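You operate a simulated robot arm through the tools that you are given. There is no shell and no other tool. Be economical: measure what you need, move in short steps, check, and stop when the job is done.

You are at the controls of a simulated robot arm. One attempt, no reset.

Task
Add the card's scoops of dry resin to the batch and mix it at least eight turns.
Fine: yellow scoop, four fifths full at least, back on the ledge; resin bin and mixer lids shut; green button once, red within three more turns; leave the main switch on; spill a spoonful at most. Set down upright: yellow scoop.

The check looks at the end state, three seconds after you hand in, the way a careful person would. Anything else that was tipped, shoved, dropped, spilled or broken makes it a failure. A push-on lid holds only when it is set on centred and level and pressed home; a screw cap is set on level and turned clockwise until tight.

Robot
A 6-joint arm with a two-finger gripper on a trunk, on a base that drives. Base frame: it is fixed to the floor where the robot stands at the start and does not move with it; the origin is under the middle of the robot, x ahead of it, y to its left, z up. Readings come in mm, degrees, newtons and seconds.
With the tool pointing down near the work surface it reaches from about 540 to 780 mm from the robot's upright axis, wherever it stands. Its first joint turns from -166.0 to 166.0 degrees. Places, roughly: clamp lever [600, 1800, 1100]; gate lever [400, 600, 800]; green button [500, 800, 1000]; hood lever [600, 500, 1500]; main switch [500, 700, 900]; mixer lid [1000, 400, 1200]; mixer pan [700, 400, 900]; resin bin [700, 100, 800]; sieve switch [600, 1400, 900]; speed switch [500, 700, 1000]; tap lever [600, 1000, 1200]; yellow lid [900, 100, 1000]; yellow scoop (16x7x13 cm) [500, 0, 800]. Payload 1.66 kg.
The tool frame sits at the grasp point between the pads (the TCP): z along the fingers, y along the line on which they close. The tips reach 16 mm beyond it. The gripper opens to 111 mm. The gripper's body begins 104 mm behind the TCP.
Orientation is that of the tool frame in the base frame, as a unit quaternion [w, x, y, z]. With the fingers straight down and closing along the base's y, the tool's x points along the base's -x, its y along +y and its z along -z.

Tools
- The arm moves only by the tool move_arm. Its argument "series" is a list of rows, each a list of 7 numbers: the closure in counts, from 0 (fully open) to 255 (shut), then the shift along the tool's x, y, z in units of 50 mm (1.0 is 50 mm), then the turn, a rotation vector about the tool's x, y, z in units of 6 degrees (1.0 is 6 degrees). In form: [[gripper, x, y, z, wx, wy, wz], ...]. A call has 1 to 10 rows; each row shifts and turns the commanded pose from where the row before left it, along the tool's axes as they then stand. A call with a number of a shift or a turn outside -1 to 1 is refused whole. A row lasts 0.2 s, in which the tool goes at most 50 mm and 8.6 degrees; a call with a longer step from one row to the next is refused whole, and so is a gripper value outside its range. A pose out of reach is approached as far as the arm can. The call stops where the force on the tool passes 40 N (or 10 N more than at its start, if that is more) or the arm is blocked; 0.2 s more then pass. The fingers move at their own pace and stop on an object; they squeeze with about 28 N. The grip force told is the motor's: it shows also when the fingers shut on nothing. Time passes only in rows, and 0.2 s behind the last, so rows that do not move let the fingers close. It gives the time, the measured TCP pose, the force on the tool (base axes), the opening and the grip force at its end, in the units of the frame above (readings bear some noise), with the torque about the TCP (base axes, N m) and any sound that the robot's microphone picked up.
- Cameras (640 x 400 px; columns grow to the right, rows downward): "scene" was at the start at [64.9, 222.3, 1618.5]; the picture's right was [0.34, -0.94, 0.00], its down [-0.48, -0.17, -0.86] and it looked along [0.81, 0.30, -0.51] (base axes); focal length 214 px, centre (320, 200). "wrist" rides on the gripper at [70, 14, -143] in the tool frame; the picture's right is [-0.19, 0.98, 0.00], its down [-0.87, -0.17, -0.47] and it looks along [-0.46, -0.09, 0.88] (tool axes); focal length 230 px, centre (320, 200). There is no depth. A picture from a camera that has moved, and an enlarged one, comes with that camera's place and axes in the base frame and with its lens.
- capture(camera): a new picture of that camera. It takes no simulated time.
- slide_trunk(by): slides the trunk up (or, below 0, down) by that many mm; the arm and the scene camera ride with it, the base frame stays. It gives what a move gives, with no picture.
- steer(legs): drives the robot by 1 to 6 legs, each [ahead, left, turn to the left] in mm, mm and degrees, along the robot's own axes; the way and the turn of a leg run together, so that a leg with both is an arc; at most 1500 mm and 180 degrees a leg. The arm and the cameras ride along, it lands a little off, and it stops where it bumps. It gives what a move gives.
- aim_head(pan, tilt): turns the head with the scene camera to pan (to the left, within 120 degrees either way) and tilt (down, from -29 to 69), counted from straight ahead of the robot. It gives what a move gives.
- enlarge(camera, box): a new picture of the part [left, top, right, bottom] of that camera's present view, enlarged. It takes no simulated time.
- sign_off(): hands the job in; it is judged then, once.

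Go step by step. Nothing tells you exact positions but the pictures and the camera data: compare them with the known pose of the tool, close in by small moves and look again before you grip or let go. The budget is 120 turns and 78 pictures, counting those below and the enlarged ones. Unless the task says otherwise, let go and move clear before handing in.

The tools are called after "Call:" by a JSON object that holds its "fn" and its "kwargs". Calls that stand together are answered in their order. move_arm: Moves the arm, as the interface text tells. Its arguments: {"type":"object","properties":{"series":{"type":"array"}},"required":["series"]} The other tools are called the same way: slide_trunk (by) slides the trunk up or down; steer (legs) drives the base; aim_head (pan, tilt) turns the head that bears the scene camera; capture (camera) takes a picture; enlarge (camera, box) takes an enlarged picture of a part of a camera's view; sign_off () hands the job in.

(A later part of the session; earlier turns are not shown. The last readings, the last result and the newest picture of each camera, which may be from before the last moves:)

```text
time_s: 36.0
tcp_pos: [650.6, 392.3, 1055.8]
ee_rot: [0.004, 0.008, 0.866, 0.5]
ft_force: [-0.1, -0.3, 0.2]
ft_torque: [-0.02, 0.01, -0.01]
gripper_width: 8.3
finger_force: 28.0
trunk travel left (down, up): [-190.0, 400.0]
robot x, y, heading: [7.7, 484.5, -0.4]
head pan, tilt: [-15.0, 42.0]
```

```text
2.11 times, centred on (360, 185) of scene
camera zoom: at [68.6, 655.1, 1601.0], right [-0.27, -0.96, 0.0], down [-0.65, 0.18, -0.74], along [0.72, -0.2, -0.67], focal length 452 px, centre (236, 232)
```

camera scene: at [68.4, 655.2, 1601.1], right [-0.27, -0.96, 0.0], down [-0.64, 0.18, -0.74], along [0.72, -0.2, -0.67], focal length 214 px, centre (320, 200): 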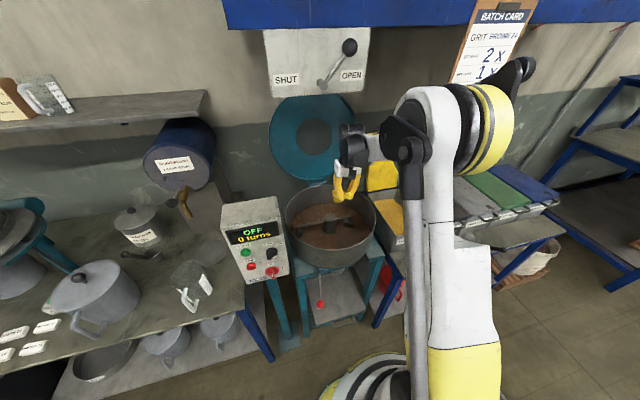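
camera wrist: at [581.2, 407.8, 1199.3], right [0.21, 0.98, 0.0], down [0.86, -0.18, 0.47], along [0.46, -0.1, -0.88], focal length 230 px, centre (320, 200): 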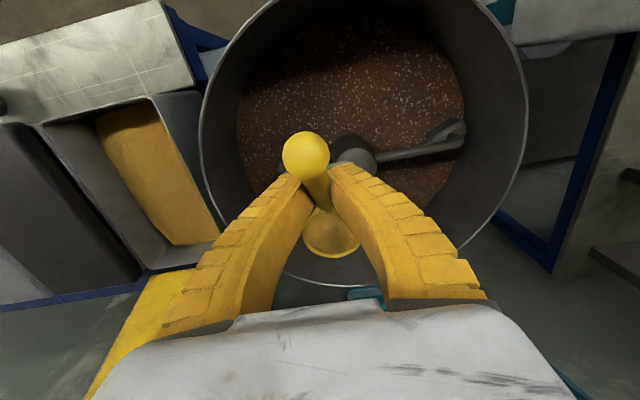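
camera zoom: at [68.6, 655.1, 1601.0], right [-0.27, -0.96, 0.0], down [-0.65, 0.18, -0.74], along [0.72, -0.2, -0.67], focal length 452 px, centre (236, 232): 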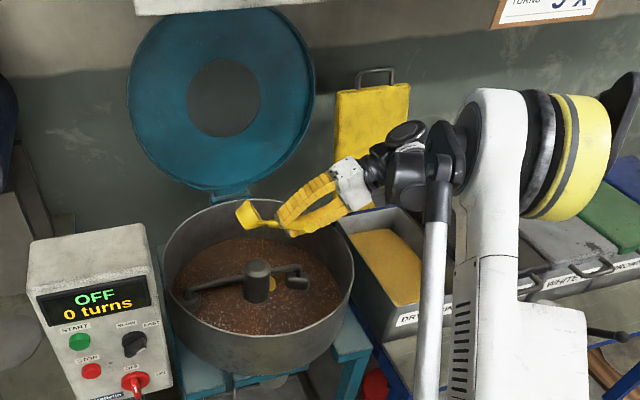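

The roll works (60° so far) and resin is landing in the pan near the hub. I'll continue to about 110°.

Call:
{"fn": "move_arm", "kwargs": {"series": [[255, 0, 0, 0, -1, 0, 0], [255, 0, 0, 0, -1, 0, 0], [255, 0, 0, 0, -1, 0, 0], [255, 0, 0, 0, -1, 0, 0], [255, 0, 0, 0, -1, 0, 0], [255, 0, 0, 0, -1, 0, 0], [255, 0, 0, 0, -1, 0, 0], [255, 0, 0, 0, -1, 0, 0], [255, 0, 0, 0, 0, 0, 0]]}}

Call:
{"fn": "enlarge", "kwargs": {"camera": "scene", "box": [260, 90, 460, 280]}}

Call:
{"fn": "capture", "kwargs": {"camera": "wrist"}}

```text
time_s: 38.0
tcp_pos: [667.3, 420.9, 1055.2]
ee_rot: [0.007, 0.006, 0.588, 0.809]
ft_force: [12.4, 22.8, -5.2]
ft_torque: [1.63, -0.93, -0.5]
gripper_width: 8.6
finger_force: 27.7
out of reach, approached as far as the arm can: row 2, 3, 4, 5
trunk travel left (down, up): [-190.0, 400.0]
robot x, y, heading: [3.6, 488.7, -0.1]
head pan, tilt: [-15.0, 42.0]
```

```text
2.11 times, centred on (360, 185) of scene
camera zoom: at [68.4, 655.4, 1601.0], right [-0.27, -0.96, 0.0], down [-0.65, 0.18, -0.74], along [0.72, -0.2, -0.67], focal length 452 px, centre (236, 232)
```

zoom: 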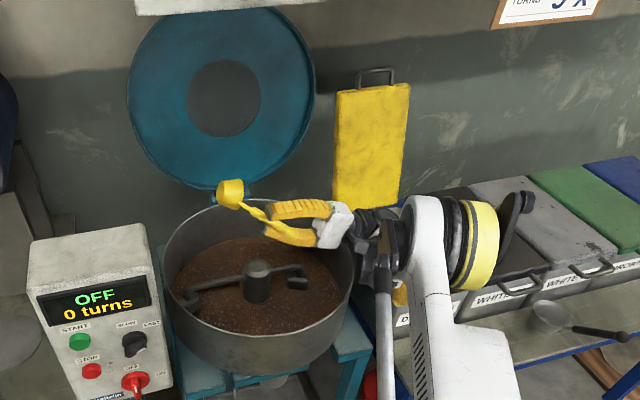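

```text
40 pictures are left
camera wrist: at [593.4, 283.1, 1025.7], right [0.19, -0.3, 0.93], down [0.86, -0.41, -0.31], along [0.48, 0.86, 0.18], focal length 230 px, centre (320, 200)
```

wrist: 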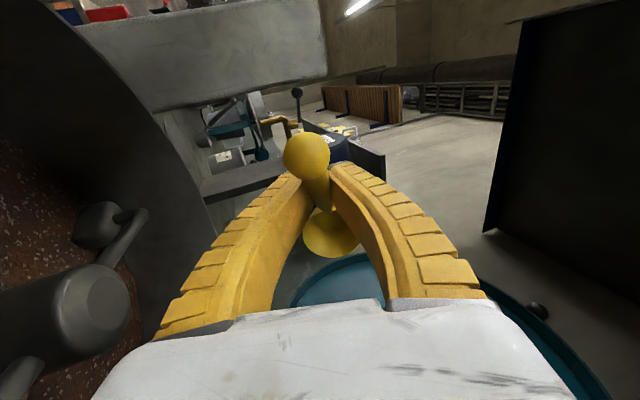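

Roll is at 108° but some force is showing, with something pressing. I'll check whether the cup is empty, then unroll right away.

Call:
{"fn": "enlarge", "kwargs": {"camera": "wrist", "box": [270, 120, 390, 270]}}

Call:
{"fn": "enlarge", "kwargs": {"camera": "scene", "box": [300, 150, 460, 260]}}

```text
2.67 times, centred on (330, 195) of wrist
camera zoom: at [593.4, 283.1, 1025.7], right [0.19, -0.3, 0.93], down [0.86, -0.41, -0.31], along [0.48, 0.86, 0.18], focal length 614 px, centre (293, 213)
```

zoom: 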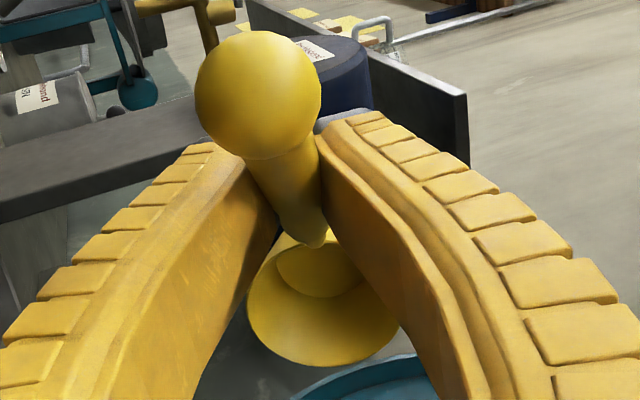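

```text
3.64 times, centred on (380, 205) of scene
camera zoom: at [68.4, 655.4, 1601.0], right [-0.27, -0.96, 0.0], down [-0.65, 0.18, -0.74], along [0.72, -0.2, -0.67], focal length 780 px, centre (102, 182)
```

zoom: 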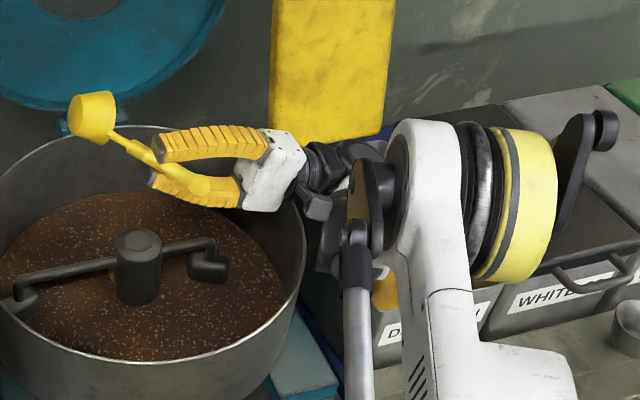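

The cup is empty. I'll raise slightly and unroll.

Call:
{"fn": "move_arm", "kwargs": {"series": [[255, 0, 0.4, 0.13, 0, 0, 0], [255, 0, 0.4, 0.13, 0, 0, 0], [255, 0, 0, 0, 1, 0, 0], [255, 0, 0, 0, 1, 0, 0]]}}

Call:
{"fn": "capture", "kwargs": {"camera": "scene"}}

```text
time_s: 39.0
tcp_pos: [665.7, 423.3, 1099.5]
ee_rot: [0.007, 0.008, 0.67, 0.743]
ft_force: [0.2, -0.9, -1.5]
ft_torque: [-0.02, 0.0, 0.0]
gripper_width: 8.7
finger_force: 27.8
trunk travel left (down, up): [-190.0, 400.0]
robot x, y, heading: [4.7, 486.3, -0.3]
head pan, tilt: [-15.0, 42.0]
```

```text
37 pictures are left
camera scene: at [68.0, 655.5, 1601.0], right [-0.27, -0.96, 0.0], down [-0.65, 0.18, -0.74], along [0.72, -0.2, -0.67], focal length 214 px, centre (320, 200)
```

scene: 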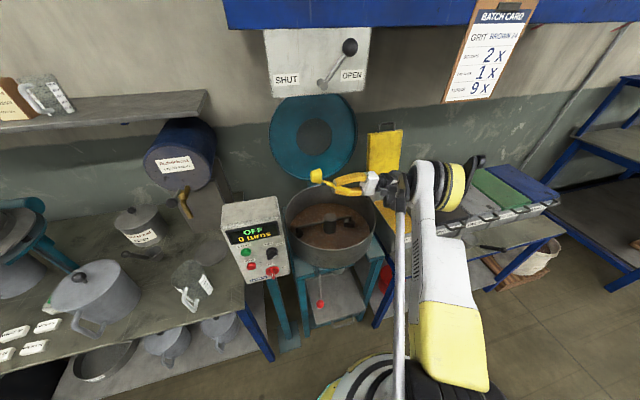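

Call:
{"fn": "move_arm", "kwargs": {"series": [[255, 0, 0, 0, 1, 0, 0], [255, 0, 0, 0, 1, 0, 0], [255, 0, 0, 0, 1, 0, 0], [255, 0, 0, 0, 1, 0, 0], [255, 0, 0, 0, 1, 0, 0], [255, 0, 0, 0, 1, 0, 0], [255, 0, 0, 0, 1, 0, 0], [255, 0, 0, 0, 1, 0, 0]]}}

Call:
{"fn": "move_arm", "kwargs": {"series": [[255, 0, 0, 0, 1, 0, 0], [255, 0, 0, 0, 1, 0, 0], [255, 0, 0, 0, 1, 0, 0], [255, 0, 0, 0, 1, 0, 0], [255, 0, 0, 0, 1, 0, 0], [255, 0, 0, 0, 1, 0, 0], [255, 0, 0, 0, 1, 0, 0], [255, 0, 0, 0, 1, 0, 0]]}}

Call:
{"fn": "capture", "kwargs": {"camera": "wrist"}}

```text
time_s: 40.8
tcp_pos: [665.7, 422.3, 1098.6]
ee_rot: [0.002, 0.008, 0.915, 0.404]
ft_force: [1.4, -0.1, 0.1]
ft_torque: [-0.08, 0.07, 0.0]
gripper_width: 8.8
finger_force: 28.6
trunk travel left (down, up): [-190.0, 400.0]
robot x, y, heading: [6.1, 483.6, -0.4]
head pan, tilt: [-15.0, 42.0]
```

```text
time_s: 42.6
tcp_pos: [665.7, 422.1, 1097.7]
ee_rot: [-0.001, 0.01, 1.0, -0.003]
ft_force: [0.3, 0.3, -1.0]
ft_torque: [-0.03, 0.06, -0.02]
gripper_width: 9.2
finger_force: 27.9
trunk travel left (down, up): [-190.0, 400.0]
robot x, y, heading: [7.3, 486.3, -0.5]
head pan, tilt: [-15.0, 42.0]
```

```text
36 pictures are left
camera wrist: at [596.5, 437.7, 1241.5], right [0.21, 0.98, -0.01], down [0.86, -0.18, 0.47], along [0.46, -0.1, -0.88], focal length 230 px, centre (320, 200)
```

wrist: 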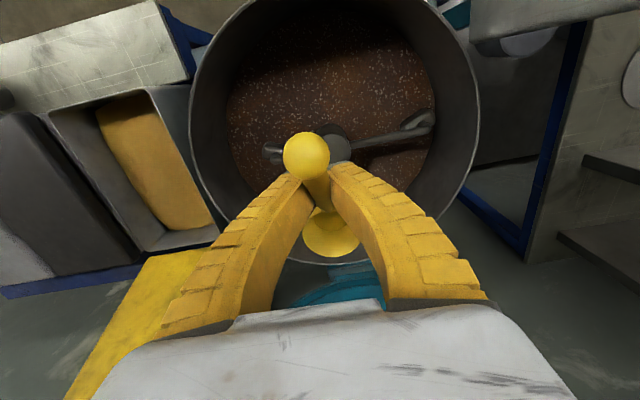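

The scoop is level again and the pan holds the batch. I'll drive back and right so the scoop sits above its old spot on the ledge, then lower straight down.

Call:
{"fn": "steer", "kwargs": {"legs": [[-252, 0, 0.4], [0, -431, 0]]}}

Call:
{"fn": "aim_head", "kwargs": {"pan": 10, "tilt": 40}}

Call:
{"fn": "capture", "kwargs": {"camera": "wrist"}}

Call:
{"fn": "capture", "kwargs": {"camera": "scene"}}

```text
time_s: 46.7
tcp_pos: [417.4, -0.8, 1097.5]
ee_rot: [-0.001, 0.005, 1.0, -0.002]
ft_force: [-0.2, -0.7, -0.3]
ft_torque: [0.02, 0.05, 0.03]
gripper_width: 8.9
finger_force: 28.2
trunk travel left (down, up): [-190.0, 400.0]
robot x, y, heading: [-245.9, 56.0, 0.1]
head pan, tilt: [-15.0, 42.0]
```

```text
time_s: 47.6
tcp_pos: [416.9, -0.4, 1098.8]
ee_rot: [-0.001, 0.004, 1.0, -0.002]
ft_force: [-0.7, -0.3, -0.9]
ft_torque: [-0.02, 0.05, 0.0]
gripper_width: 9.1
finger_force: 27.5
trunk travel left (down, up): [-190.0, 400.0]
robot x, y, heading: [-242.3, 58.4, 0.1]
head pan, tilt: [10.0, 40.0]
```

```text
35 pictures are left
camera wrist: at [348.0, 14.1, 1241.5], right [0.2, 0.98, 0.0], down [0.86, -0.17, 0.47], along [0.46, -0.1, -0.88], focal length 230 px, centre (320, 200)
```

wrist: 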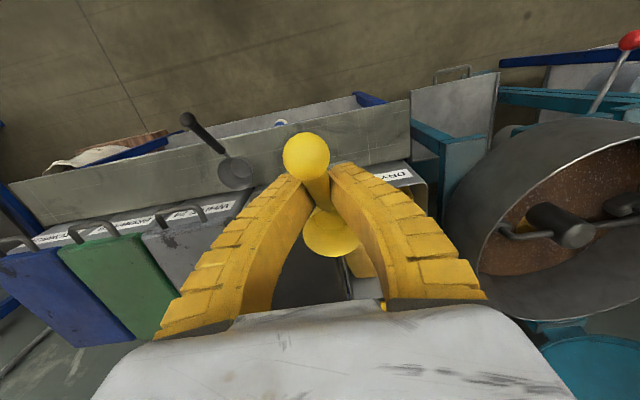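

```text
34 pictures are left
camera scene: at [-179.2, 263.8, 1604.0], right [0.18, -0.98, 0.0], down [-0.63, -0.11, -0.77], along [0.75, 0.13, -0.64], focal length 214 px, centre (320, 200)
```

scene: 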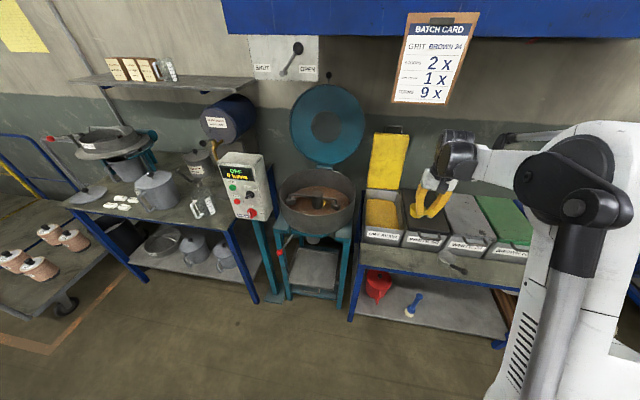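

I'm above the old spot and the scoop's pose in the hand is unchanged. I'll lower to just above the ledge.

Call:
{"fn": "move_arm", "kwargs": {"series": [[255, 0.03, -0.05, 0.9, 0, 0, 0], [255, 0.03, -0.05, 0.9, 0, 0, 0], [255, 0.02, -0.05, 0.9, 0, 0, 0], [255, 0, 0, 0.9, 0, 0, 0], [255, 0, 0, 0.9, 0, 0, 0], [255, 0, 0, 0.6, 0, 0, 0], [255, 0, 0, 0.3, 0, 0, 0], [255, 0, 0, 0, 0, 0, 0]]}}

Call:
{"fn": "move_arm", "kwargs": {"series": [[255, 0, 0, 0.06, 0, 0, 0], [255, 0, 0, 0.06, 0, 0, 0]]}}

```text
time_s: 49.4
tcp_pos: [412.8, -8.1, 828.8]
ee_rot: [-0.001, 0.004, 1.0, -0.002]
ft_force: [-0.7, -0.1, -0.9]
ft_torque: [-0.01, 0.07, 0.01]
gripper_width: 9.1
finger_force: 27.8
trunk travel left (down, up): [-190.0, 400.0]
robot x, y, heading: [-246.0, 59.2, -0.1]
head pan, tilt: [10.0, 40.0]
```

```text
time_s: 50.0
tcp_pos: [411.7, -9.5, 821.4]
ee_rot: [-0.001, 0.004, 1.0, -0.001]
ft_force: [0.3, 0.3, -0.4]
ft_torque: [0.03, 0.05, -0.01]
gripper_width: 9.4
finger_force: 28.4
trunk travel left (down, up): [-190.0, 400.0]
robot x, y, heading: [-239.4, 56.0, 0.0]
head pan, tilt: [10.0, 40.0]
```

Call:
{"fn": "move_arm", "kwargs": {"series": [[255, 0, 0, 0.05, 0, 0, 0], [255, 0, 0, 0.04, 0, 0, 0]]}}

Call:
{"fn": "enlarge", "kwargs": {"camera": "scene", "box": [380, 190, 500, 290]}}

```text
time_s: 50.6
tcp_pos: [412.1, -9.0, 817.9]
ee_rot: [-0.001, 0.004, 1.0, -0.002]
ft_force: [-3.5, 1.9, 9.1]
ft_torque: [-0.02, -0.56, 0.02]
gripper_width: 10.9
finger_force: 27.8
trunk travel left (down, up): [-190.0, 400.0]
robot x, y, heading: [-243.1, 61.0, 0.3]
head pan, tilt: [10.0, 40.0]
```

```text
4.00 times, centred on (440, 240) of scene
camera zoom: at [-180.5, 264.1, 1604.1], right [0.18, -0.98, 0.0], down [-0.63, -0.11, -0.77], along [0.75, 0.13, -0.64], focal length 858 px, centre (-160, 40)
```

zoom: 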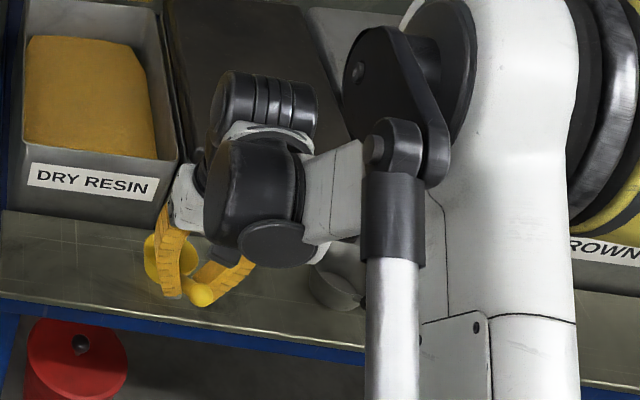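

The scoop is on the ledge (9 N contact). I'll open and lift clear.

Call:
{"fn": "move_arm", "kwargs": {"series": [[200, 0, 0, 0, 0, 0, 0], [120, 0, 0, 0, 0, 0, 0], [110, 0, 0, 0, 0, 0, 0], [110, 0, 0, -0.4, 0, 0, 0], [110, 0, 0, -0.8, 0, 0, 0], [110, 0, 0, -0.9, 0, 0, 0], [110, 0, 0, -0.9, 0, 0, 0]]}}

Call:
{"fn": "capture", "kwargs": {"camera": "wrist"}}

```text
time_s: 52.2
tcp_pos: [412.5, -9.0, 968.9]
ee_rot: [-0.002, 0.005, 1.0, -0.002]
ft_force: [0.3, 0.5, -0.5]
ft_torque: [0.05, 0.02, 0.02]
gripper_width: 65.1
finger_force: 0.8
trunk travel left (down, up): [-190.0, 400.0]
robot x, y, heading: [-245.8, 56.1, 0.3]
head pan, tilt: [10.0, 40.0]
```

```text
32 pictures are left
camera wrist: at [343.4, 6.4, 1112.0], right [0.2, 0.98, 0.0], down [0.86, -0.17, 0.47], along [0.46, -0.1, -0.88], focal length 230 px, centre (320, 200)
```

wrist: 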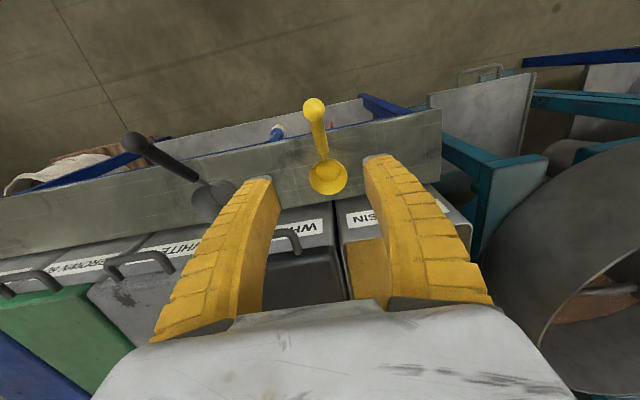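

The scoop stands upright on the ledge, empty. Next is the yellow bin lid, which is hinged at the rear with its top near (915, 86, 1165). I'll raise the arm, drive forward and yaw the gripper 90° so it can hold the lid's handle bar.

Call:
{"fn": "move_arm", "kwargs": {"series": [[110, 0, 0, -0.9, 0, 0, 0], [110, 0, 0, -0.9, 0, 0, 0], [110, 0, 0, -0.9, 0, 0, 0], [110, 0, 0, -0.9, 0, 0, 0], [110, 0, 0, -0.9, 0, 0, 0], [0, 0, 0, -0.5, 0, 0, 0]]}}

Call:
{"fn": "steer", "kwargs": {"legs": [[0, 93, 0], [245, 0, 0]]}}

Call:
{"fn": "move_arm", "kwargs": {"series": [[0, 0, 0, 0, 0, 0, 1], [0, 0, 0, 0, 0, 0, 1], [0, 0, 0, 0, 0, 0, 1], [0, 0, 0, 0, 0, 0, 1], [0, 0, 0, 0, 0, 0, 1], [0, 0, 0, 0, 0, 0, 1], [0, 0, 0, 0, 0, 0, 1], [0, 0, 0, 0, 0, 0, 1], [0, 0, 0, 0, 0, 0, 1], [0, 0, 0, 0, 0, 0, 1]]}}

Call:
{"fn": "move_arm", "kwargs": {"series": [[0, 0, 0, 0, 0, 0, 1], [0, 0, 0, 0, 0, 0, 1], [0, 0, 0, 0, 0, 0, 1], [0, 0, 0, 0, 0, 0, 1], [0, 0, 0, 0, 0, 0, 1]]}}

Call:
{"fn": "capture", "kwargs": {"camera": "scene"}}

```text
time_s: 53.6
tcp_pos: [413.9, -7.7, 1218.7]
ee_rot: [-0.001, 0.004, 1.0, -0.001]
ft_force: [0.4, -0.3, 0.2]
ft_torque: [-0.01, -0.04, -0.01]
gripper_width: 111.0
finger_force: 0.0
trunk travel left (down, up): [-190.0, 400.0]
robot x, y, heading: [-242.8, 57.7, -0.2]
head pan, tilt: [10.0, 40.0]
```

```text
time_s: 55.8
tcp_pos: [538.8, 84.4, 1230.3]
ee_rot: [-0.001, 0.008, 1.0, -0.003]
ft_force: [-0.2, 1.1, 0.1]
ft_torque: [0.0, 0.03, 0.01]
gripper_width: 110.6
finger_force: 0.1
trunk travel left (down, up): [-190.0, 400.0]
robot x, y, heading: [-71.2, 149.1, 0.1]
head pan, tilt: [10.0, 40.0]
stopped in leg 2: the robot was blocked; the commanded pose is now the measured one
```

```text
time_s: 58.2
tcp_pos: [539.4, 85.0, 1230.0]
ee_rot: [0.0, 0.508, 0.861, -0.002]
ft_force: [0.7, 1.1, 0.3]
ft_torque: [-0.02, -0.02, 0.05]
gripper_width: 110.9
finger_force: 0.1
trunk travel left (down, up): [-190.0, 400.0]
robot x, y, heading: [-71.9, 151.3, -0.1]
head pan, tilt: [10.0, 40.0]
stopped in row 10: the arm was blocked; the commanded pose is now the measured one
```

```text
time_s: 59.6
tcp_pos: [539.0, 84.8, 1229.8]
ee_rot: [-0.001, 0.715, 0.699, -0.003]
ft_force: [0.8, 0.1, 0.4]
ft_torque: [0.0, 0.03, 0.04]
gripper_width: 111.0
finger_force: 0.1
trunk travel left (down, up): [-190.0, 400.0]
robot x, y, heading: [-73.8, 152.9, -0.3]
head pan, tilt: [10.0, 40.0]
stopped in row 5: the arm was blocked; the commanded pose is now the measured one
```

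```text
31 pictures are left
camera scene: at [-38.1, 359.9, 1604.8], right [0.17, -0.98, 0.0], down [-0.62, -0.11, -0.78], along [0.77, 0.13, -0.63], focal length 214 px, centre (320, 200)
```

scene: 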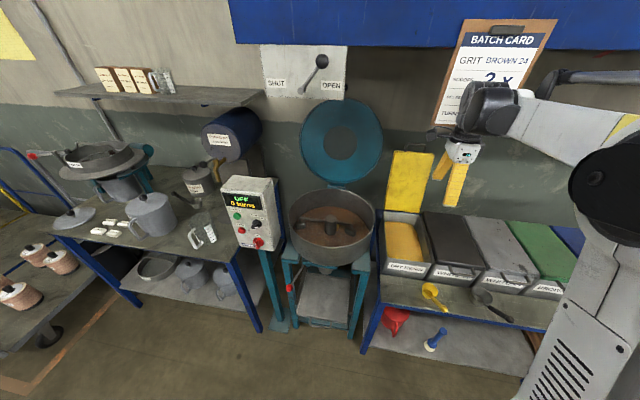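

The drive was blocked at x≈-71, so something on the robot is touching. I'll back off and look down to the right.

Call:
{"fn": "steer", "kwargs": {"legs": [[-70, 0, 0]]}}

Call:
{"fn": "aim_head", "kwargs": {"pan": -20, "tilt": 52}}

Call:
{"fn": "capture", "kwargs": {"camera": "scene"}}

```text
time_s: 60.6
tcp_pos: [492.7, 84.2, 1216.3]
ee_rot: [-0.006, 0.713, 0.701, -0.009]
ft_force: [-0.8, 0.3, 1.1]
ft_torque: [0.0, -0.08, 0.02]
gripper_width: 110.8
finger_force: 0.1
trunk travel left (down, up): [-190.0, 400.0]
robot x, y, heading: [-142.3, 153.9, 0.1]
head pan, tilt: [10.0, 40.0]
```

```text
time_s: 61.5
tcp_pos: [494.9, 83.8, 1215.3]
ee_rot: [-0.008, 0.714, 0.7, -0.009]
ft_force: [0.3, -0.5, 0.2]
ft_torque: [0.0, 0.0, 0.0]
gripper_width: 110.9
finger_force: 0.1
trunk travel left (down, up): [-190.0, 400.0]
robot x, y, heading: [-142.2, 153.4, 0.2]
head pan, tilt: [-20.0, 52.0]
```

```text
30 pictures are left
camera scene: at [-90.2, 317.7, 1587.2], right [-0.34, -0.94, 0.0], down [-0.74, 0.27, -0.62], along [0.58, -0.21, -0.79], focal length 214 px, centre (320, 200)
```

scene: 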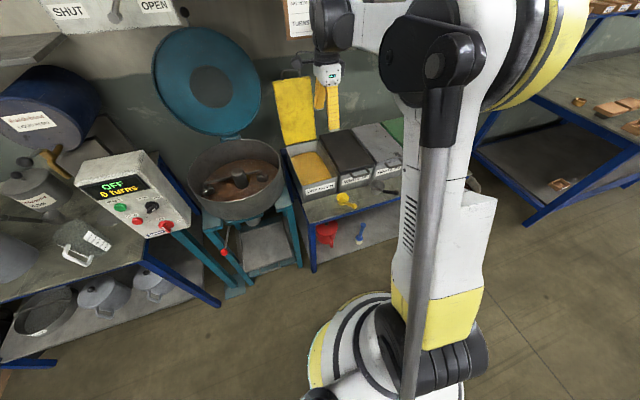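

Re-triangulating, the card and hood front are actually at x≈600: the card bottom is at z≈1395 and the hood is higher, so the raised wrist bumped the card area. I must work low under the hood. I'll lower, then pitch the fingers forward to horizontal.

Call:
{"fn": "move_arm", "kwargs": {"series": [[0, 0, 0, 0.85, 0, 0, 0], [0, 0, 0, 0.85, 0, 0, 0], [0, 0, 0, 0.85, 0, 0, 0], [0, 0, 0, 0.85, 0, 0, 0]]}}

Call:
{"fn": "move_arm", "kwargs": {"series": [[172, 0, 0.43, -0.02, -1, 0, 0], [172, 0, 0.43, -0.02, -1, 0, 0], [172, 0, 0.43, -0.02, -1, 0, 0], [172, 0, 0.43, -0.02, -1, 0, 0], [172, 0, 0.43, -0.02, -1, 0, 0], [172, 0, 0.43, -0.02, -1, 0, 0], [172, 0, 0.43, -0.02, -1, 0, 0], [172, 0, 0.43, -0.02, -1, 0, 0]]}}

Call:
{"fn": "move_arm", "kwargs": {"series": [[172, 0, 0.43, -0.02, -1, 0, 0], [172, 0, 0.43, -0.02, -1, 0, 0], [172, 0, 0.43, -0.02, -1, 0, 0], [172, 0, 0.43, -0.02, -1, 0, 0], [172, 0, 0.43, -0.02, -1, 0, 0], [172, 0, 0.43, -0.02, -1, 0, 0], [172, 0, 0.43, -0.02, -1, 0, 0]]}}

Call:
{"fn": "capture", "kwargs": {"camera": "wrist"}}

Call:
{"fn": "capture", "kwargs": {"camera": "scene"}}

```text
time_s: 62.5
tcp_pos: [489.6, 82.9, 1044.7]
ee_rot: [-0.008, 0.714, 0.7, -0.009]
ft_force: [-0.6, -0.2, -0.7]
ft_torque: [-0.03, 0.01, 0.0]
gripper_width: 110.8
finger_force: 0.1
trunk travel left (down, up): [-190.0, 400.0]
robot x, y, heading: [-138.8, 151.9, 0.1]
head pan, tilt: [-20.0, 52.0]
```

```text
time_s: 64.3
tcp_pos: [645.0, 80.7, 1108.3]
ee_rot: [0.284, 0.655, 0.644, 0.276]
ft_force: [0.7, 0.4, 0.2]
ft_torque: [0.03, 0.0, 0.01]
gripper_width: 38.6
finger_force: 1.2
trunk travel left (down, up): [-190.0, 400.0]
robot x, y, heading: [-143.5, 152.2, 0.1]
head pan, tilt: [-20.0, 52.0]
```

```text
time_s: 66.0
tcp_pos: [702.1, 81.7, 1241.3]
ee_rot: [0.493, 0.514, 0.507, 0.485]
ft_force: [-0.3, 0.7, 0.3]
ft_torque: [0.02, -0.01, 0.0]
gripper_width: 38.4
finger_force: 1.7
out of reach, approached as far as the arm can: row 7
trunk travel left (down, up): [-190.0, 400.0]
robot x, y, heading: [-141.9, 152.2, -0.1]
head pan, tilt: [-20.0, 52.0]
```

```text
29 pictures are left
camera wrist: at [560.5, 154.1, 1260.7], right [0.04, -0.19, 0.98], down [-0.49, -0.86, -0.14], along [0.87, -0.48, -0.13], focal length 230 px, centre (320, 200)
```

wrist: 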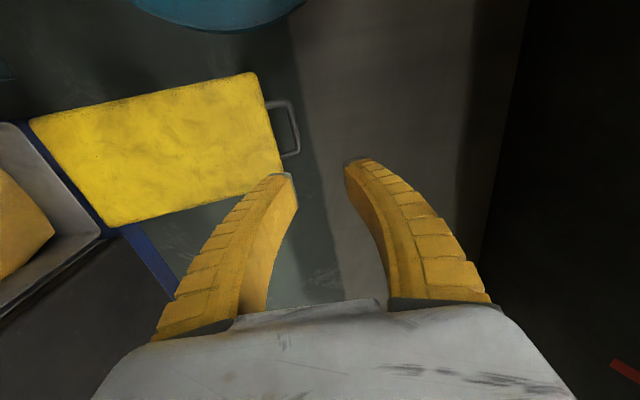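

```text
28 pictures are left
camera scene: at [-90.3, 317.6, 1587.1], right [-0.34, -0.94, 0.0], down [-0.74, 0.27, -0.62], along [0.58, -0.21, -0.79], focal length 214 px, centre (320, 200)
```

scene: 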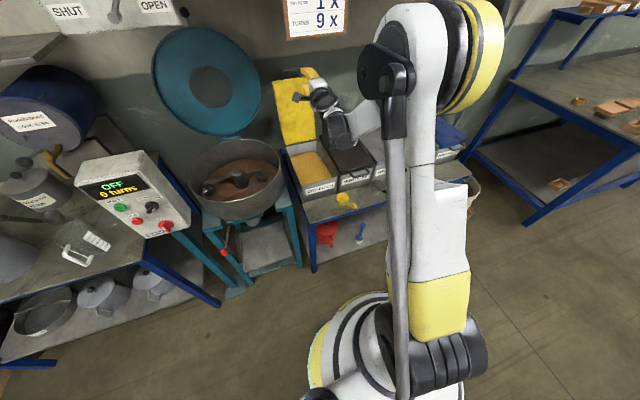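

The view from the hand shows the lid handle bar clearly: centre ≈ (919, 88, 1190), spanning y 49–126, with about 28 mm gap to the lid. I'll align height, then drive forward.

Call:
{"fn": "move_arm", "kwargs": {"series": [[172, 0.06, -0.47, 0, 0, 0, 0], [172, 0.06, -0.47, 0, 0, 0, 0]]}}

Call:
{"fn": "steer", "kwargs": {"legs": [[110, 0, 0]]}}

Call:
{"fn": "capture", "kwargs": {"camera": "wrist"}}

```text
time_s: 66.5
tcp_pos: [701.1, 87.9, 1192.4]
ee_rot: [0.5, 0.51, 0.502, 0.488]
ft_force: [0.2, -0.9, 0.3]
ft_torque: [0.01, -0.01, -0.02]
gripper_width: 38.5
finger_force: 1.7
trunk travel left (down, up): [-190.0, 400.0]
robot x, y, heading: [-141.1, 152.1, 0.0]
head pan, tilt: [-20.0, 52.0]
```

```text
time_s: 67.7
tcp_pos: [809.8, 88.2, 1191.3]
ee_rot: [0.499, 0.51, 0.502, 0.488]
ft_force: [-0.6, 0.4, 0.1]
ft_torque: [0.01, -0.02, 0.01]
gripper_width: 38.4
finger_force: 1.5
trunk travel left (down, up): [-190.0, 400.0]
robot x, y, heading: [-33.6, 152.2, 0.3]
head pan, tilt: [-20.0, 52.0]
```

```text
27 pictures are left
camera wrist: at [669.1, 160.3, 1209.8], right [0.02, -0.19, 0.98], down [-0.49, -0.86, -0.15], along [0.87, -0.48, -0.11], focal length 230 px, centre (320, 200)
```

wrist: 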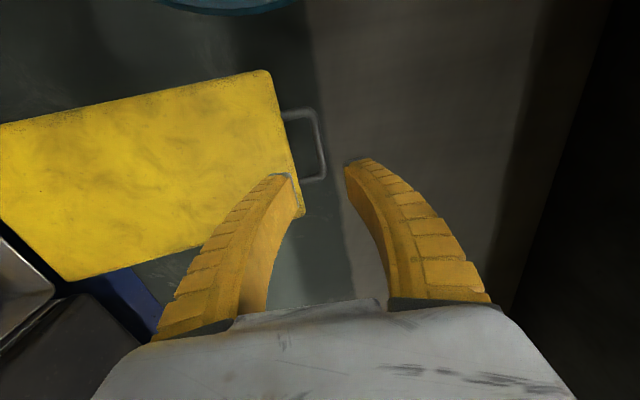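

Call:
{"fn": "move_arm", "kwargs": {"series": [[172, 0, 0.06, 0.5, 0, 0, 0], [172, 0, 0, 0.6, 0, 0, 0], [172, 0, 0, 0.5, 0, 0, 0]]}}

Call:
{"fn": "capture", "kwargs": {"camera": "wrist"}}

```text
time_s: 68.5
tcp_pos: [889.3, 86.7, 1193.2]
ee_rot: [0.499, 0.51, 0.502, 0.489]
ft_force: [-0.2, 0.8, 0.4]
ft_torque: [0.05, 0.04, 0.03]
gripper_width: 38.4
finger_force: 1.9
trunk travel left (down, up): [-190.0, 400.0]
robot x, y, heading: [-31.0, 152.7, 0.3]
head pan, tilt: [-20.0, 52.0]
```

```text
26 pictures are left
camera wrist: at [749.0, 159.1, 1210.6], right [0.02, -0.19, 0.98], down [-0.49, -0.86, -0.15], along [0.87, -0.48, -0.11], focal length 230 px, centre (320, 200)
```

wrist: 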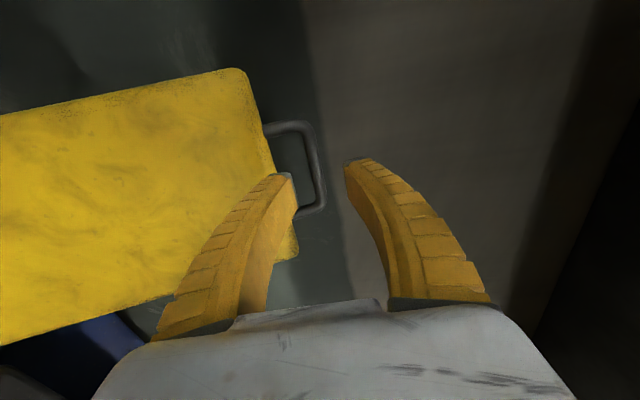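

The bar is actually about x≈966, z≈1186. I'll advance 70 mm more so the fingers straddle it.

Call:
{"fn": "move_arm", "kwargs": {"series": [[172, -0.07, 0, 0.5, 0, 0, 0], [172, -0.07, 0, 0.5, 0, 0, 0], [172, 0, 0, 0.4, 0, 0, 0]]}}

Call:
{"fn": "capture", "kwargs": {"camera": "wrist"}}

```text
time_s: 69.3
tcp_pos: [940.7, 79.1, 1194.4]
ee_rot: [0.5, 0.509, 0.502, 0.489]
ft_force: [-27.9, 1.7, -3.6]
ft_torque: [0.05, 1.13, 0.27]
gripper_width: 42.1
finger_force: 4.9
trunk travel left (down, up): [-190.0, 400.0]
robot x, y, heading: [-31.3, 150.5, -0.1]
head pan, tilt: [-20.0, 52.0]
stopped in row 3: the force on the tool passed its limit at 46 N (the readings are from after the stop); the commanded pose is now the measured one
```

```text
25 pictures are left
camera wrist: at [800.8, 151.1, 1210.9], right [0.02, -0.19, 0.98], down [-0.49, -0.86, -0.15], along [0.87, -0.48, -0.11], focal length 230 px, centre (320, 200)
```

wrist: 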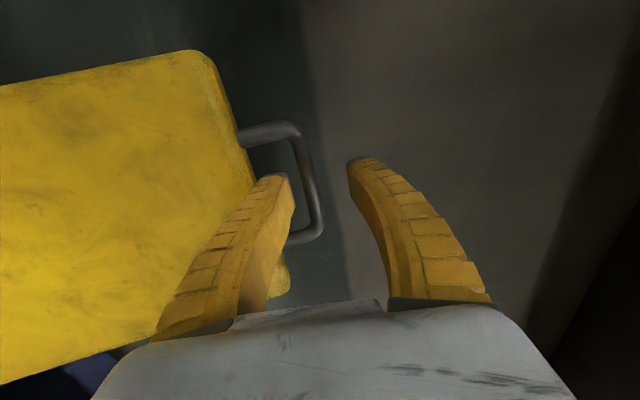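

The lower fingertip caught the lid's edge. I'll back off, raise 9 mm, narrow slightly, and advance again.

Call:
{"fn": "move_arm", "kwargs": {"series": [[172, 0, 0, -0.3, 0, 0, 0], [176, 0, 0.18, 0, 0, 0, 0], [176, 0, 0, 0.3, 0, 0, 0], [176, 0, 0, 0.3, 0, 0, 0], [176, 0, 0, 0.2, 0, 0, 0]]}}

Call:
{"fn": "capture", "kwargs": {"camera": "wrist"}}

```text
time_s: 70.5
tcp_pos: [970.3, 78.0, 1201.5]
ee_rot: [0.499, 0.51, 0.502, 0.489]
ft_force: [-0.9, 0.1, 0.3]
ft_torque: [-0.02, 0.02, 0.01]
gripper_width: 37.0
finger_force: 2.0
trunk travel left (down, up): [-190.0, 400.0]
robot x, y, heading: [-35.5, 151.5, 0.1]
head pan, tilt: [-20.0, 52.0]
```

```text
24 pictures are left
camera wrist: at [829.7, 150.9, 1217.9], right [0.02, -0.19, 0.98], down [-0.49, -0.86, -0.15], along [0.87, -0.48, -0.11], focal length 230 px, centre (320, 200)
```

wrist: 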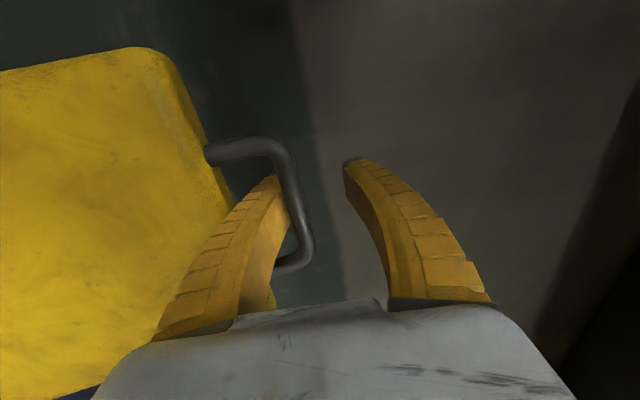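

The lower finger is now through the loop. I'll centre on the bar and close.

Call:
{"fn": "move_arm", "kwargs": {"series": [[200, 0, -0.25, 0, 0, 0, 0], [225, 0, 0, 0, 0, 0, 0], [255, 0, 0, 0, 0, 0, 0], [255, 0, 0, 0, 0, 0, 0]]}}

Call:
{"fn": "capture", "kwargs": {"camera": "wrist"}}

```text
time_s: 71.5
tcp_pos: [969.4, 78.1, 1188.2]
ee_rot: [0.499, 0.51, 0.503, 0.488]
ft_force: [-5.5, 0.0, -1.4]
ft_torque: [0.13, 0.34, 0.1]
gripper_width: 0.3
finger_force: 28.1
trunk travel left (down, up): [-190.0, 400.0]
robot x, y, heading: [-32.3, 150.7, -0.1]
head pan, tilt: [-20.0, 52.0]
```

```text
23 pictures are left
camera wrist: at [828.9, 150.9, 1205.5], right [0.02, -0.19, 0.98], down [-0.49, -0.86, -0.15], along [0.87, -0.48, -0.11], focal length 230 px, centre (320, 200)
```

wrist: 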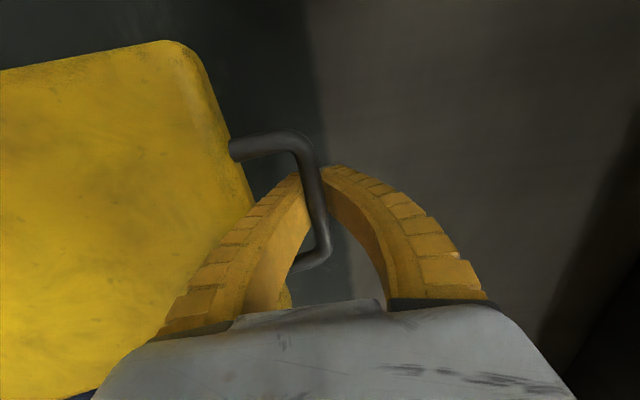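

The fingers closed past the bar, so the bar sits behind the pads. I'll open, retreat 22 mm, and grip the bar between the pads.

Call:
{"fn": "move_arm", "kwargs": {"series": [[190, 0, 0, 0, 0, 0, 0], [190, 0, 0, -0.22, 0, 0, 0], [190, 0, 0, -0.22, 0, 0, 0], [255, 0, 0, 0, 0, 0, 0], [255, 0, 0, 0, 0, 0, 0]]}}

Call:
{"fn": "capture", "kwargs": {"camera": "wrist"}}

```text
time_s: 72.7
tcp_pos: [948.3, 79.5, 1188.1]
ee_rot: [0.499, 0.509, 0.503, 0.488]
ft_force: [3.0, -0.5, 12.1]
ft_torque: [0.1, 0.41, 0.1]
gripper_width: 6.0
finger_force: 28.1
trunk travel left (down, up): [-190.0, 400.0]
robot x, y, heading: [-32.4, 148.9, -0.1]
head pan, tilt: [-20.0, 52.0]
```

```text
22 pictures are left
camera wrist: at [806.3, 151.1, 1206.4], right [0.02, -0.19, 0.98], down [-0.49, -0.86, -0.15], along [0.87, -0.48, -0.11], focal length 230 px, centre (320, 200)
```

wrist: 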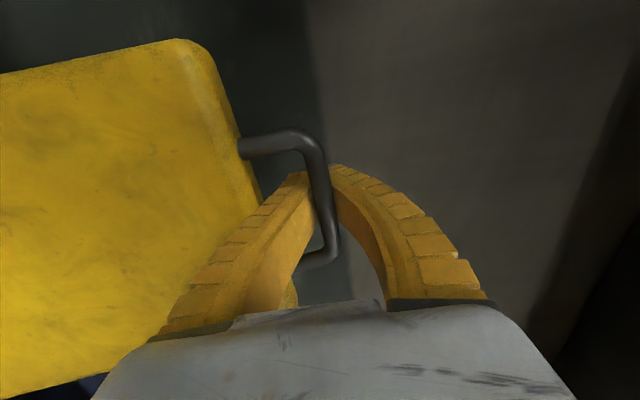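

Call:
{"fn": "move_arm", "kwargs": {"series": [[200, 0, 0, 0, 0, 0, 0], [200, 0, 0.06, -0.26, 0, 0, 0], [255, 0, 0, 0, 0, 0, 0], [255, 0, 0, 0, 0, 0, 0], [255, 0, 0, 0, 0, 0, 0]]}}

```text
time_s: 73.9
tcp_pos: [934.6, 80.1, 1192.0]
ee_rot: [0.499, 0.51, 0.503, 0.488]
ft_force: [1.7, -0.4, 5.6]
ft_torque: [0.05, 0.19, 0.04]
gripper_width: 5.8
finger_force: 27.5
trunk travel left (down, up): [-190.0, 400.0]
robot x, y, heading: [-31.5, 150.8, -0.1]
head pan, tilt: [-20.0, 52.0]
```

Call:
{"fn": "enlarge", "kwargs": {"camera": "wrist", "box": [220, 110, 420, 300]}}

```text
2.11 times, centred on (320, 205) of wrist
camera zoom: at [793.9, 151.3, 1209.3], right [0.02, -0.19, 0.98], down [-0.49, -0.86, -0.15], along [0.87, -0.48, -0.11], focal length 484 px, centre (320, 190)
```

zoom: 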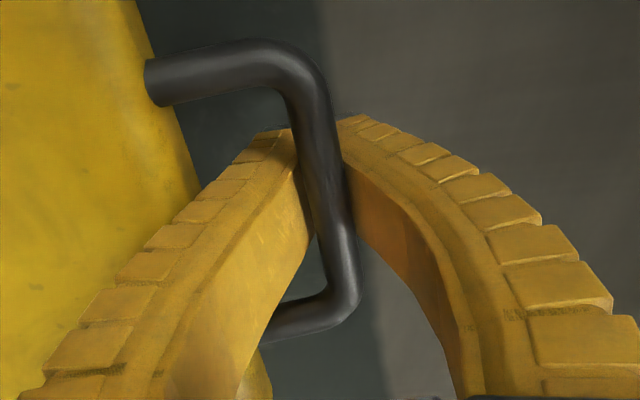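

The bar is still slightly behind the pads. I'll do one more retreat of 15 mm and re-grip.

Call:
{"fn": "move_arm", "kwargs": {"series": [[190, 0, 0, 0, 0, 0, 0], [190, 0, 0.02, -0.34, 0, 0, 0], [255, 0, 0, 0, 0, 0, 0], [255, 0, 0, 0, 0, 0, 0], [255, 0, 0, 0, 0, 0, 0]]}}

Call:
{"fn": "enlarge", "kwargs": {"camera": "wrist", "box": [220, 110, 420, 300]}}

```text
time_s: 75.1
tcp_pos: [917.9, 78.5, 1193.9]
ee_rot: [0.499, 0.509, 0.502, 0.49]
ft_force: [0.6, -1.9, 7.3]
ft_torque: [0.04, 0.27, 0.08]
gripper_width: 6.4
finger_force: 27.9
trunk travel left (down, up): [-190.0, 400.0]
robot x, y, heading: [-35.7, 153.4, -0.0]
head pan, tilt: [-20.0, 52.0]
```

```text
2.11 times, centred on (320, 205) of wrist
camera zoom: at [776.7, 151.5, 1210.8], right [0.02, -0.19, 0.98], down [-0.49, -0.86, -0.15], along [0.87, -0.48, -0.11], focal length 484 px, centre (320, 190)
```

zoom: 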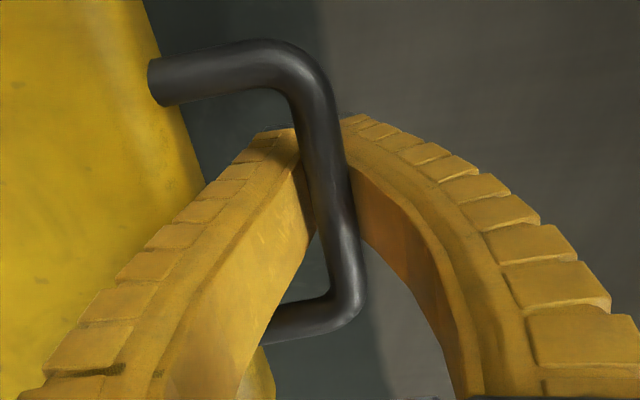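

The lid is coming along with the gripper; it's now nearly vertical. I'll follow the hinge arc forward while pitching the fingers down.

Call:
{"fn": "move_arm", "kwargs": {"series": [[255, 0, -0.044, -0.732, 0.833, 0, 0], [255, 0, -0.186, -0.718, 0.833, 0, 0], [255, 0, -0.318, -0.674, 0.833, 0, 0], [255, 0, -0.442, -0.61, 0.833, 0, 0]]}}

Call:
{"fn": "capture", "kwargs": {"camera": "wrist"}}

```text
time_s: 76.1
tcp_pos: [771.9, 82.0, 1164.3]
ee_rot: [0.403, 0.588, 0.58, 0.394]
ft_force: [-3.0, 0.6, 9.9]
ft_torque: [0.05, 0.2, 0.01]
gripper_width: 0.0
finger_force: 27.9
trunk travel left (down, up): [-190.0, 400.0]
robot x, y, heading: [-30.3, 151.1, -0.0]
head pan, tilt: [-20.0, 52.0]
```

```text
19 pictures are left
camera wrist: at [645.5, 153.8, 1230.7], right [0.36, -0.19, 0.91], down [-0.52, -0.86, 0.02], along [0.78, -0.48, -0.4], focal length 230 px, centre (320, 200)
```

wrist: 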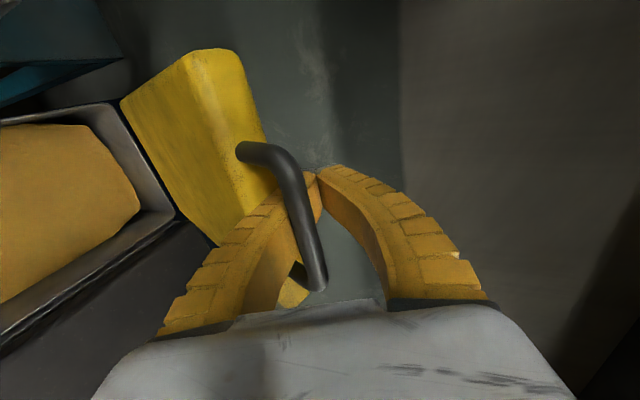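

The lid follows and the hinge seems to hold by friction. I'll continue along the arc.

Call:
{"fn": "move_arm", "kwargs": {"series": [[255, 0, -0.55, -0.52, 0.833, 0, 0], [255, 0, -0.638, -0.412, 0.833, 0, 0], [255, 0, -0.708, -0.29, 0.833, 0, 0], [255, 0, -0.746, -0.156, 0.833, 0, 0], [255, 0, -0.766, -0.016, 0.833, 0, 0]]}}

Call:
{"fn": "capture", "kwargs": {"camera": "wrist"}}

```text
time_s: 77.1
tcp_pos: [660.1, 81.5, 1085.6]
ee_rot: [0.302, 0.646, 0.637, 0.292]
ft_force: [26.2, -2.8, -18.8]
ft_torque: [-0.63, -2.91, 0.53]
gripper_width: 14.3
finger_force: 18.4
trunk travel left (down, up): [-190.0, 400.0]
robot x, y, heading: [-31.9, 153.5, -0.0]
head pan, tilt: [-20.0, 52.0]
stopped in row 4: the force on the tool passed its limit at 77 N (the readings are from after the stop); the commanded pose is now the measured one
```

```text
18 pictures are left
camera wrist: at [562.2, 153.6, 1188.2], right [0.63, -0.2, 0.75], down [-0.48, -0.86, 0.18], along [0.61, -0.48, -0.63], focal length 230 px, centre (320, 200)
```

wrist: 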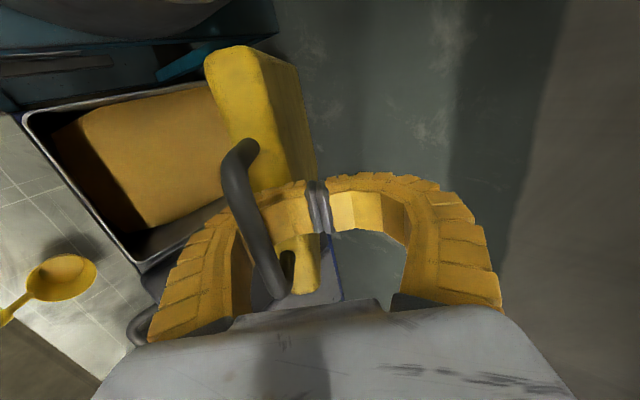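

The lid is about half closed but the lower finger is wedged between bar and lid. I'll ease the pitch back and withdraw along the finger direction so only the fingertips hold the bar.

Call:
{"fn": "move_arm", "kwargs": {"series": [[225, 0, 0, 0, -0.7, 0, 0], [220, 0, 0, 0, -0.7, 0, 0], [220, 0, 0, -0.3, 0, 0, 0], [220, 0, 0, -0.3, 0, 0, 0]]}}

Call:
{"fn": "capture", "kwargs": {"camera": "wrist"}}

```text
time_s: 77.3
tcp_pos: [663.8, 81.9, 1086.7]
ee_rot: [0.306, 0.644, 0.636, 0.296]
ft_force: [22.5, -0.3, -9.6]
ft_torque: [-0.83, -2.86, -0.06]
gripper_width: 7.5
finger_force: 0.1
trunk travel left (down, up): [-190.0, 400.0]
robot x, y, heading: [-32.8, 151.3, -0.1]
head pan, tilt: [-20.0, 52.0]
stopped in row 1: the force on the tool passed its limit at 48 N (the readings are from after the stop); the commanded pose is now the measured one
```

```text
17 pictures are left
camera wrist: at [563.9, 153.6, 1188.8], right [0.62, -0.2, 0.76], down [-0.48, -0.86, 0.18], along [0.61, -0.48, -0.63], focal length 230 px, centre (320, 200)
```

wrist: 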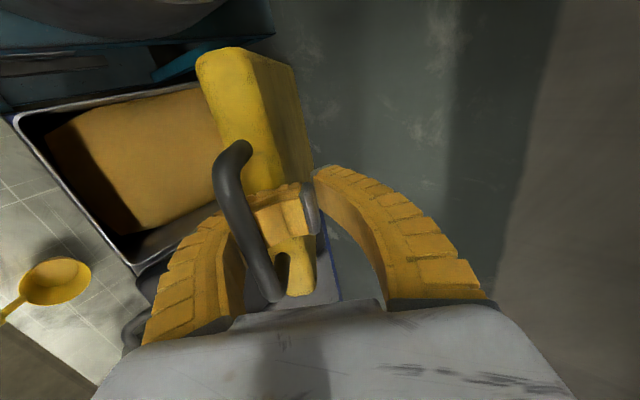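

The finger is being levered. I'll open the fingers slowly while rotating the pitch back in small steps.

Call:
{"fn": "move_arm", "kwargs": {"series": [[215, 0, 0, 0, -0.3, 0, 0], [205, 0, 0, 0, -0.3, 0, 0], [195, 0, 0, 0, -0.3, 0, 0], [185, 0, 0, 0, -0.3, 0, 0], [180, 0, 0, -0.1, -0.3, 0, 0]]}}

```text
time_s: 78.5
tcp_pos: [658.1, 82.0, 1090.2]
ee_rot: [0.354, 0.619, 0.611, 0.345]
ft_force: [28.2, -4.6, -15.0]
ft_torque: [-0.09, -4.24, 0.62]
gripper_width: 26.7
finger_force: 0.0
trunk travel left (down, up): [-190.0, 400.0]
robot x, y, heading: [-31.9, 150.4, 0.0]
head pan, tilt: [-20.0, 52.0]
```

Call:
{"fn": "aim_head", "kwargs": {"pan": -5, "tilt": 38}}

Call:
{"fn": "enlarge", "kwargs": {"camera": "scene", "box": [270, 90, 510, 290]}}

```text
time_s: 79.3
tcp_pos: [657.6, 81.8, 1090.2]
ee_rot: [0.354, 0.62, 0.61, 0.344]
ft_force: [19.9, -1.0, -7.0]
ft_torque: [-0.74, -2.86, -0.4]
gripper_width: 26.5
finger_force: 0.0
trunk travel left (down, up): [-190.0, 400.0]
robot x, y, heading: [-31.2, 151.2, -0.1]
head pan, tilt: [-5.0, 38.0]
```

```text
2.00 times, centred on (390, 190) of scene
camera zoom: at [39.5, 335.1, 1606.7], right [-0.09, -1.0, 0.0], down [-0.62, 0.05, -0.79], along [0.78, -0.07, -0.62], focal length 429 px, centre (180, 220)
```

zoom: 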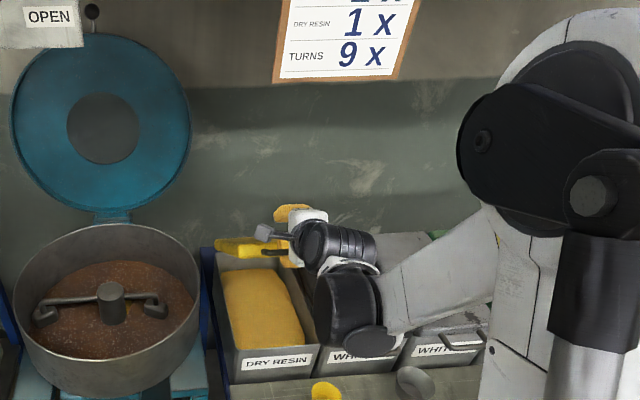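

The bar sits deep in the arch of the lower finger. Withdrawing horizontally along the lower finger's own line should free it while still supporting the lid.

Call:
{"fn": "move_arm", "kwargs": {"series": [[185, 0, -0.1, -0.17, 0, 0, 0], [190, 0, -0.123, -0.206, 0, 0, 0], [195, 0, -0.123, -0.206, 0, 0, 0], [200, 0, -0.123, -0.206, 0, 0, 0]]}}

Call:
{"fn": "capture", "kwargs": {"camera": "wrist"}}

```text
time_s: 79.6
tcp_pos: [658.6, 81.8, 1089.8]
ee_rot: [0.356, 0.618, 0.61, 0.346]
ft_force: [28.2, -2.9, -15.8]
ft_torque: [-0.08, -4.18, 0.39]
gripper_width: 25.5
finger_force: 0.0
trunk travel left (down, up): [-190.0, 400.0]
robot x, y, heading: [-32.7, 148.5, 0.1]
head pan, tilt: [-5.0, 38.0]
stopped in row 1: the force on the tool passed its limit at 47 N (the readings are from after the stop); the commanded pose is now the measured one
```

```text
15 pictures are left
camera wrist: at [542.7, 153.9, 1174.6], right [0.5, -0.19, 0.85], down [-0.51, -0.86, 0.1], along [0.71, -0.48, -0.52], focal length 230 px, centre (320, 200)
```

wrist: 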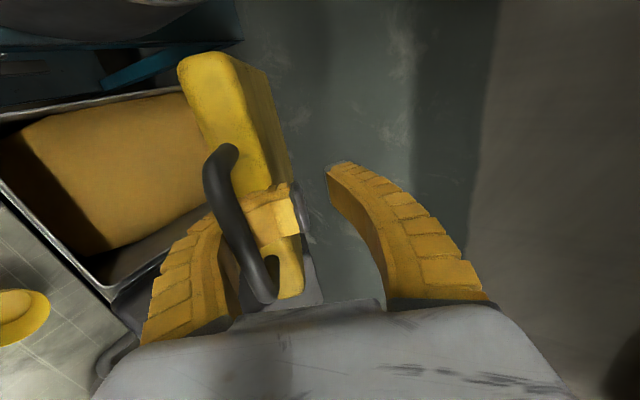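

The compliant finger is hugging the bar and being pulled toward the hinge, so the tool sits too far out. I'll advance along the finger direction to release the load.

Call:
{"fn": "move_arm", "kwargs": {"series": [[180, 0, 0, 0.15, 0, 0, 0], [180, 0, 0, 0.15, 0, 0, 0], [180, 0, 0, 0.15, 0, 0, 0]]}}

```text
time_s: 80.4
tcp_pos: [660.8, 81.4, 1085.6]
ee_rot: [0.357, 0.617, 0.609, 0.347]
ft_force: [-28.0, 0.6, 26.8]
ft_torque: [0.0, 0.8, 0.37]
gripper_width: 34.5
finger_force: 0.1
trunk travel left (down, up): [-190.0, 400.0]
robot x, y, heading: [-31.9, 149.9, -0.0]
head pan, tilt: [-5.0, 38.0]
stopped in row 3: the force on the tool passed its limit at 48 N (the readings are from after the stop); the commanded pose is now the measured one
```

The forces seem to relax with time, so the lid hinge may be damped. I'll hold still for two seconds and watch.

Call:
{"fn": "move_arm", "kwargs": {"series": [[180, 0, 0, -0.03, 0, 0, 0], [180, 0, 0, -0.03, 0, 0, 0], [180, 0, 0, 0, 0, 0, 0], [180, 0, 0, 0, 0, 0, 0], [180, 0, 0, 0, 0, 0, 0], [180, 0, 0, 0, 0, 0, 0], [180, 0, 0, 0, 0, 0, 0], [180, 0, 0, 0, 0, 0, 0]]}}

Call:
{"fn": "capture", "kwargs": {"camera": "wrist"}}

```text
time_s: 82.2
tcp_pos: [660.5, 81.4, 1087.2]
ee_rot: [0.357, 0.618, 0.609, 0.347]
ft_force: [-19.9, -0.7, 20.5]
ft_torque: [0.1, 0.03, 0.4]
gripper_width: 32.7
finger_force: 0.1
trunk travel left (down, up): [-190.0, 400.0]
robot x, y, heading: [-32.1, 153.0, 0.1]
head pan, tilt: [-5.0, 38.0]
```

```text
14 pictures are left
camera wrist: at [545.4, 153.8, 1170.3], right [0.49, -0.19, 0.85], down [-0.51, -0.86, 0.1], along [0.71, -0.48, -0.52], focal length 230 px, centre (320, 200)
```

wrist: 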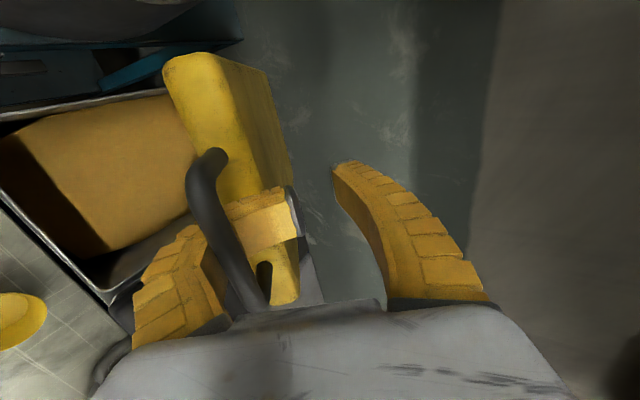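

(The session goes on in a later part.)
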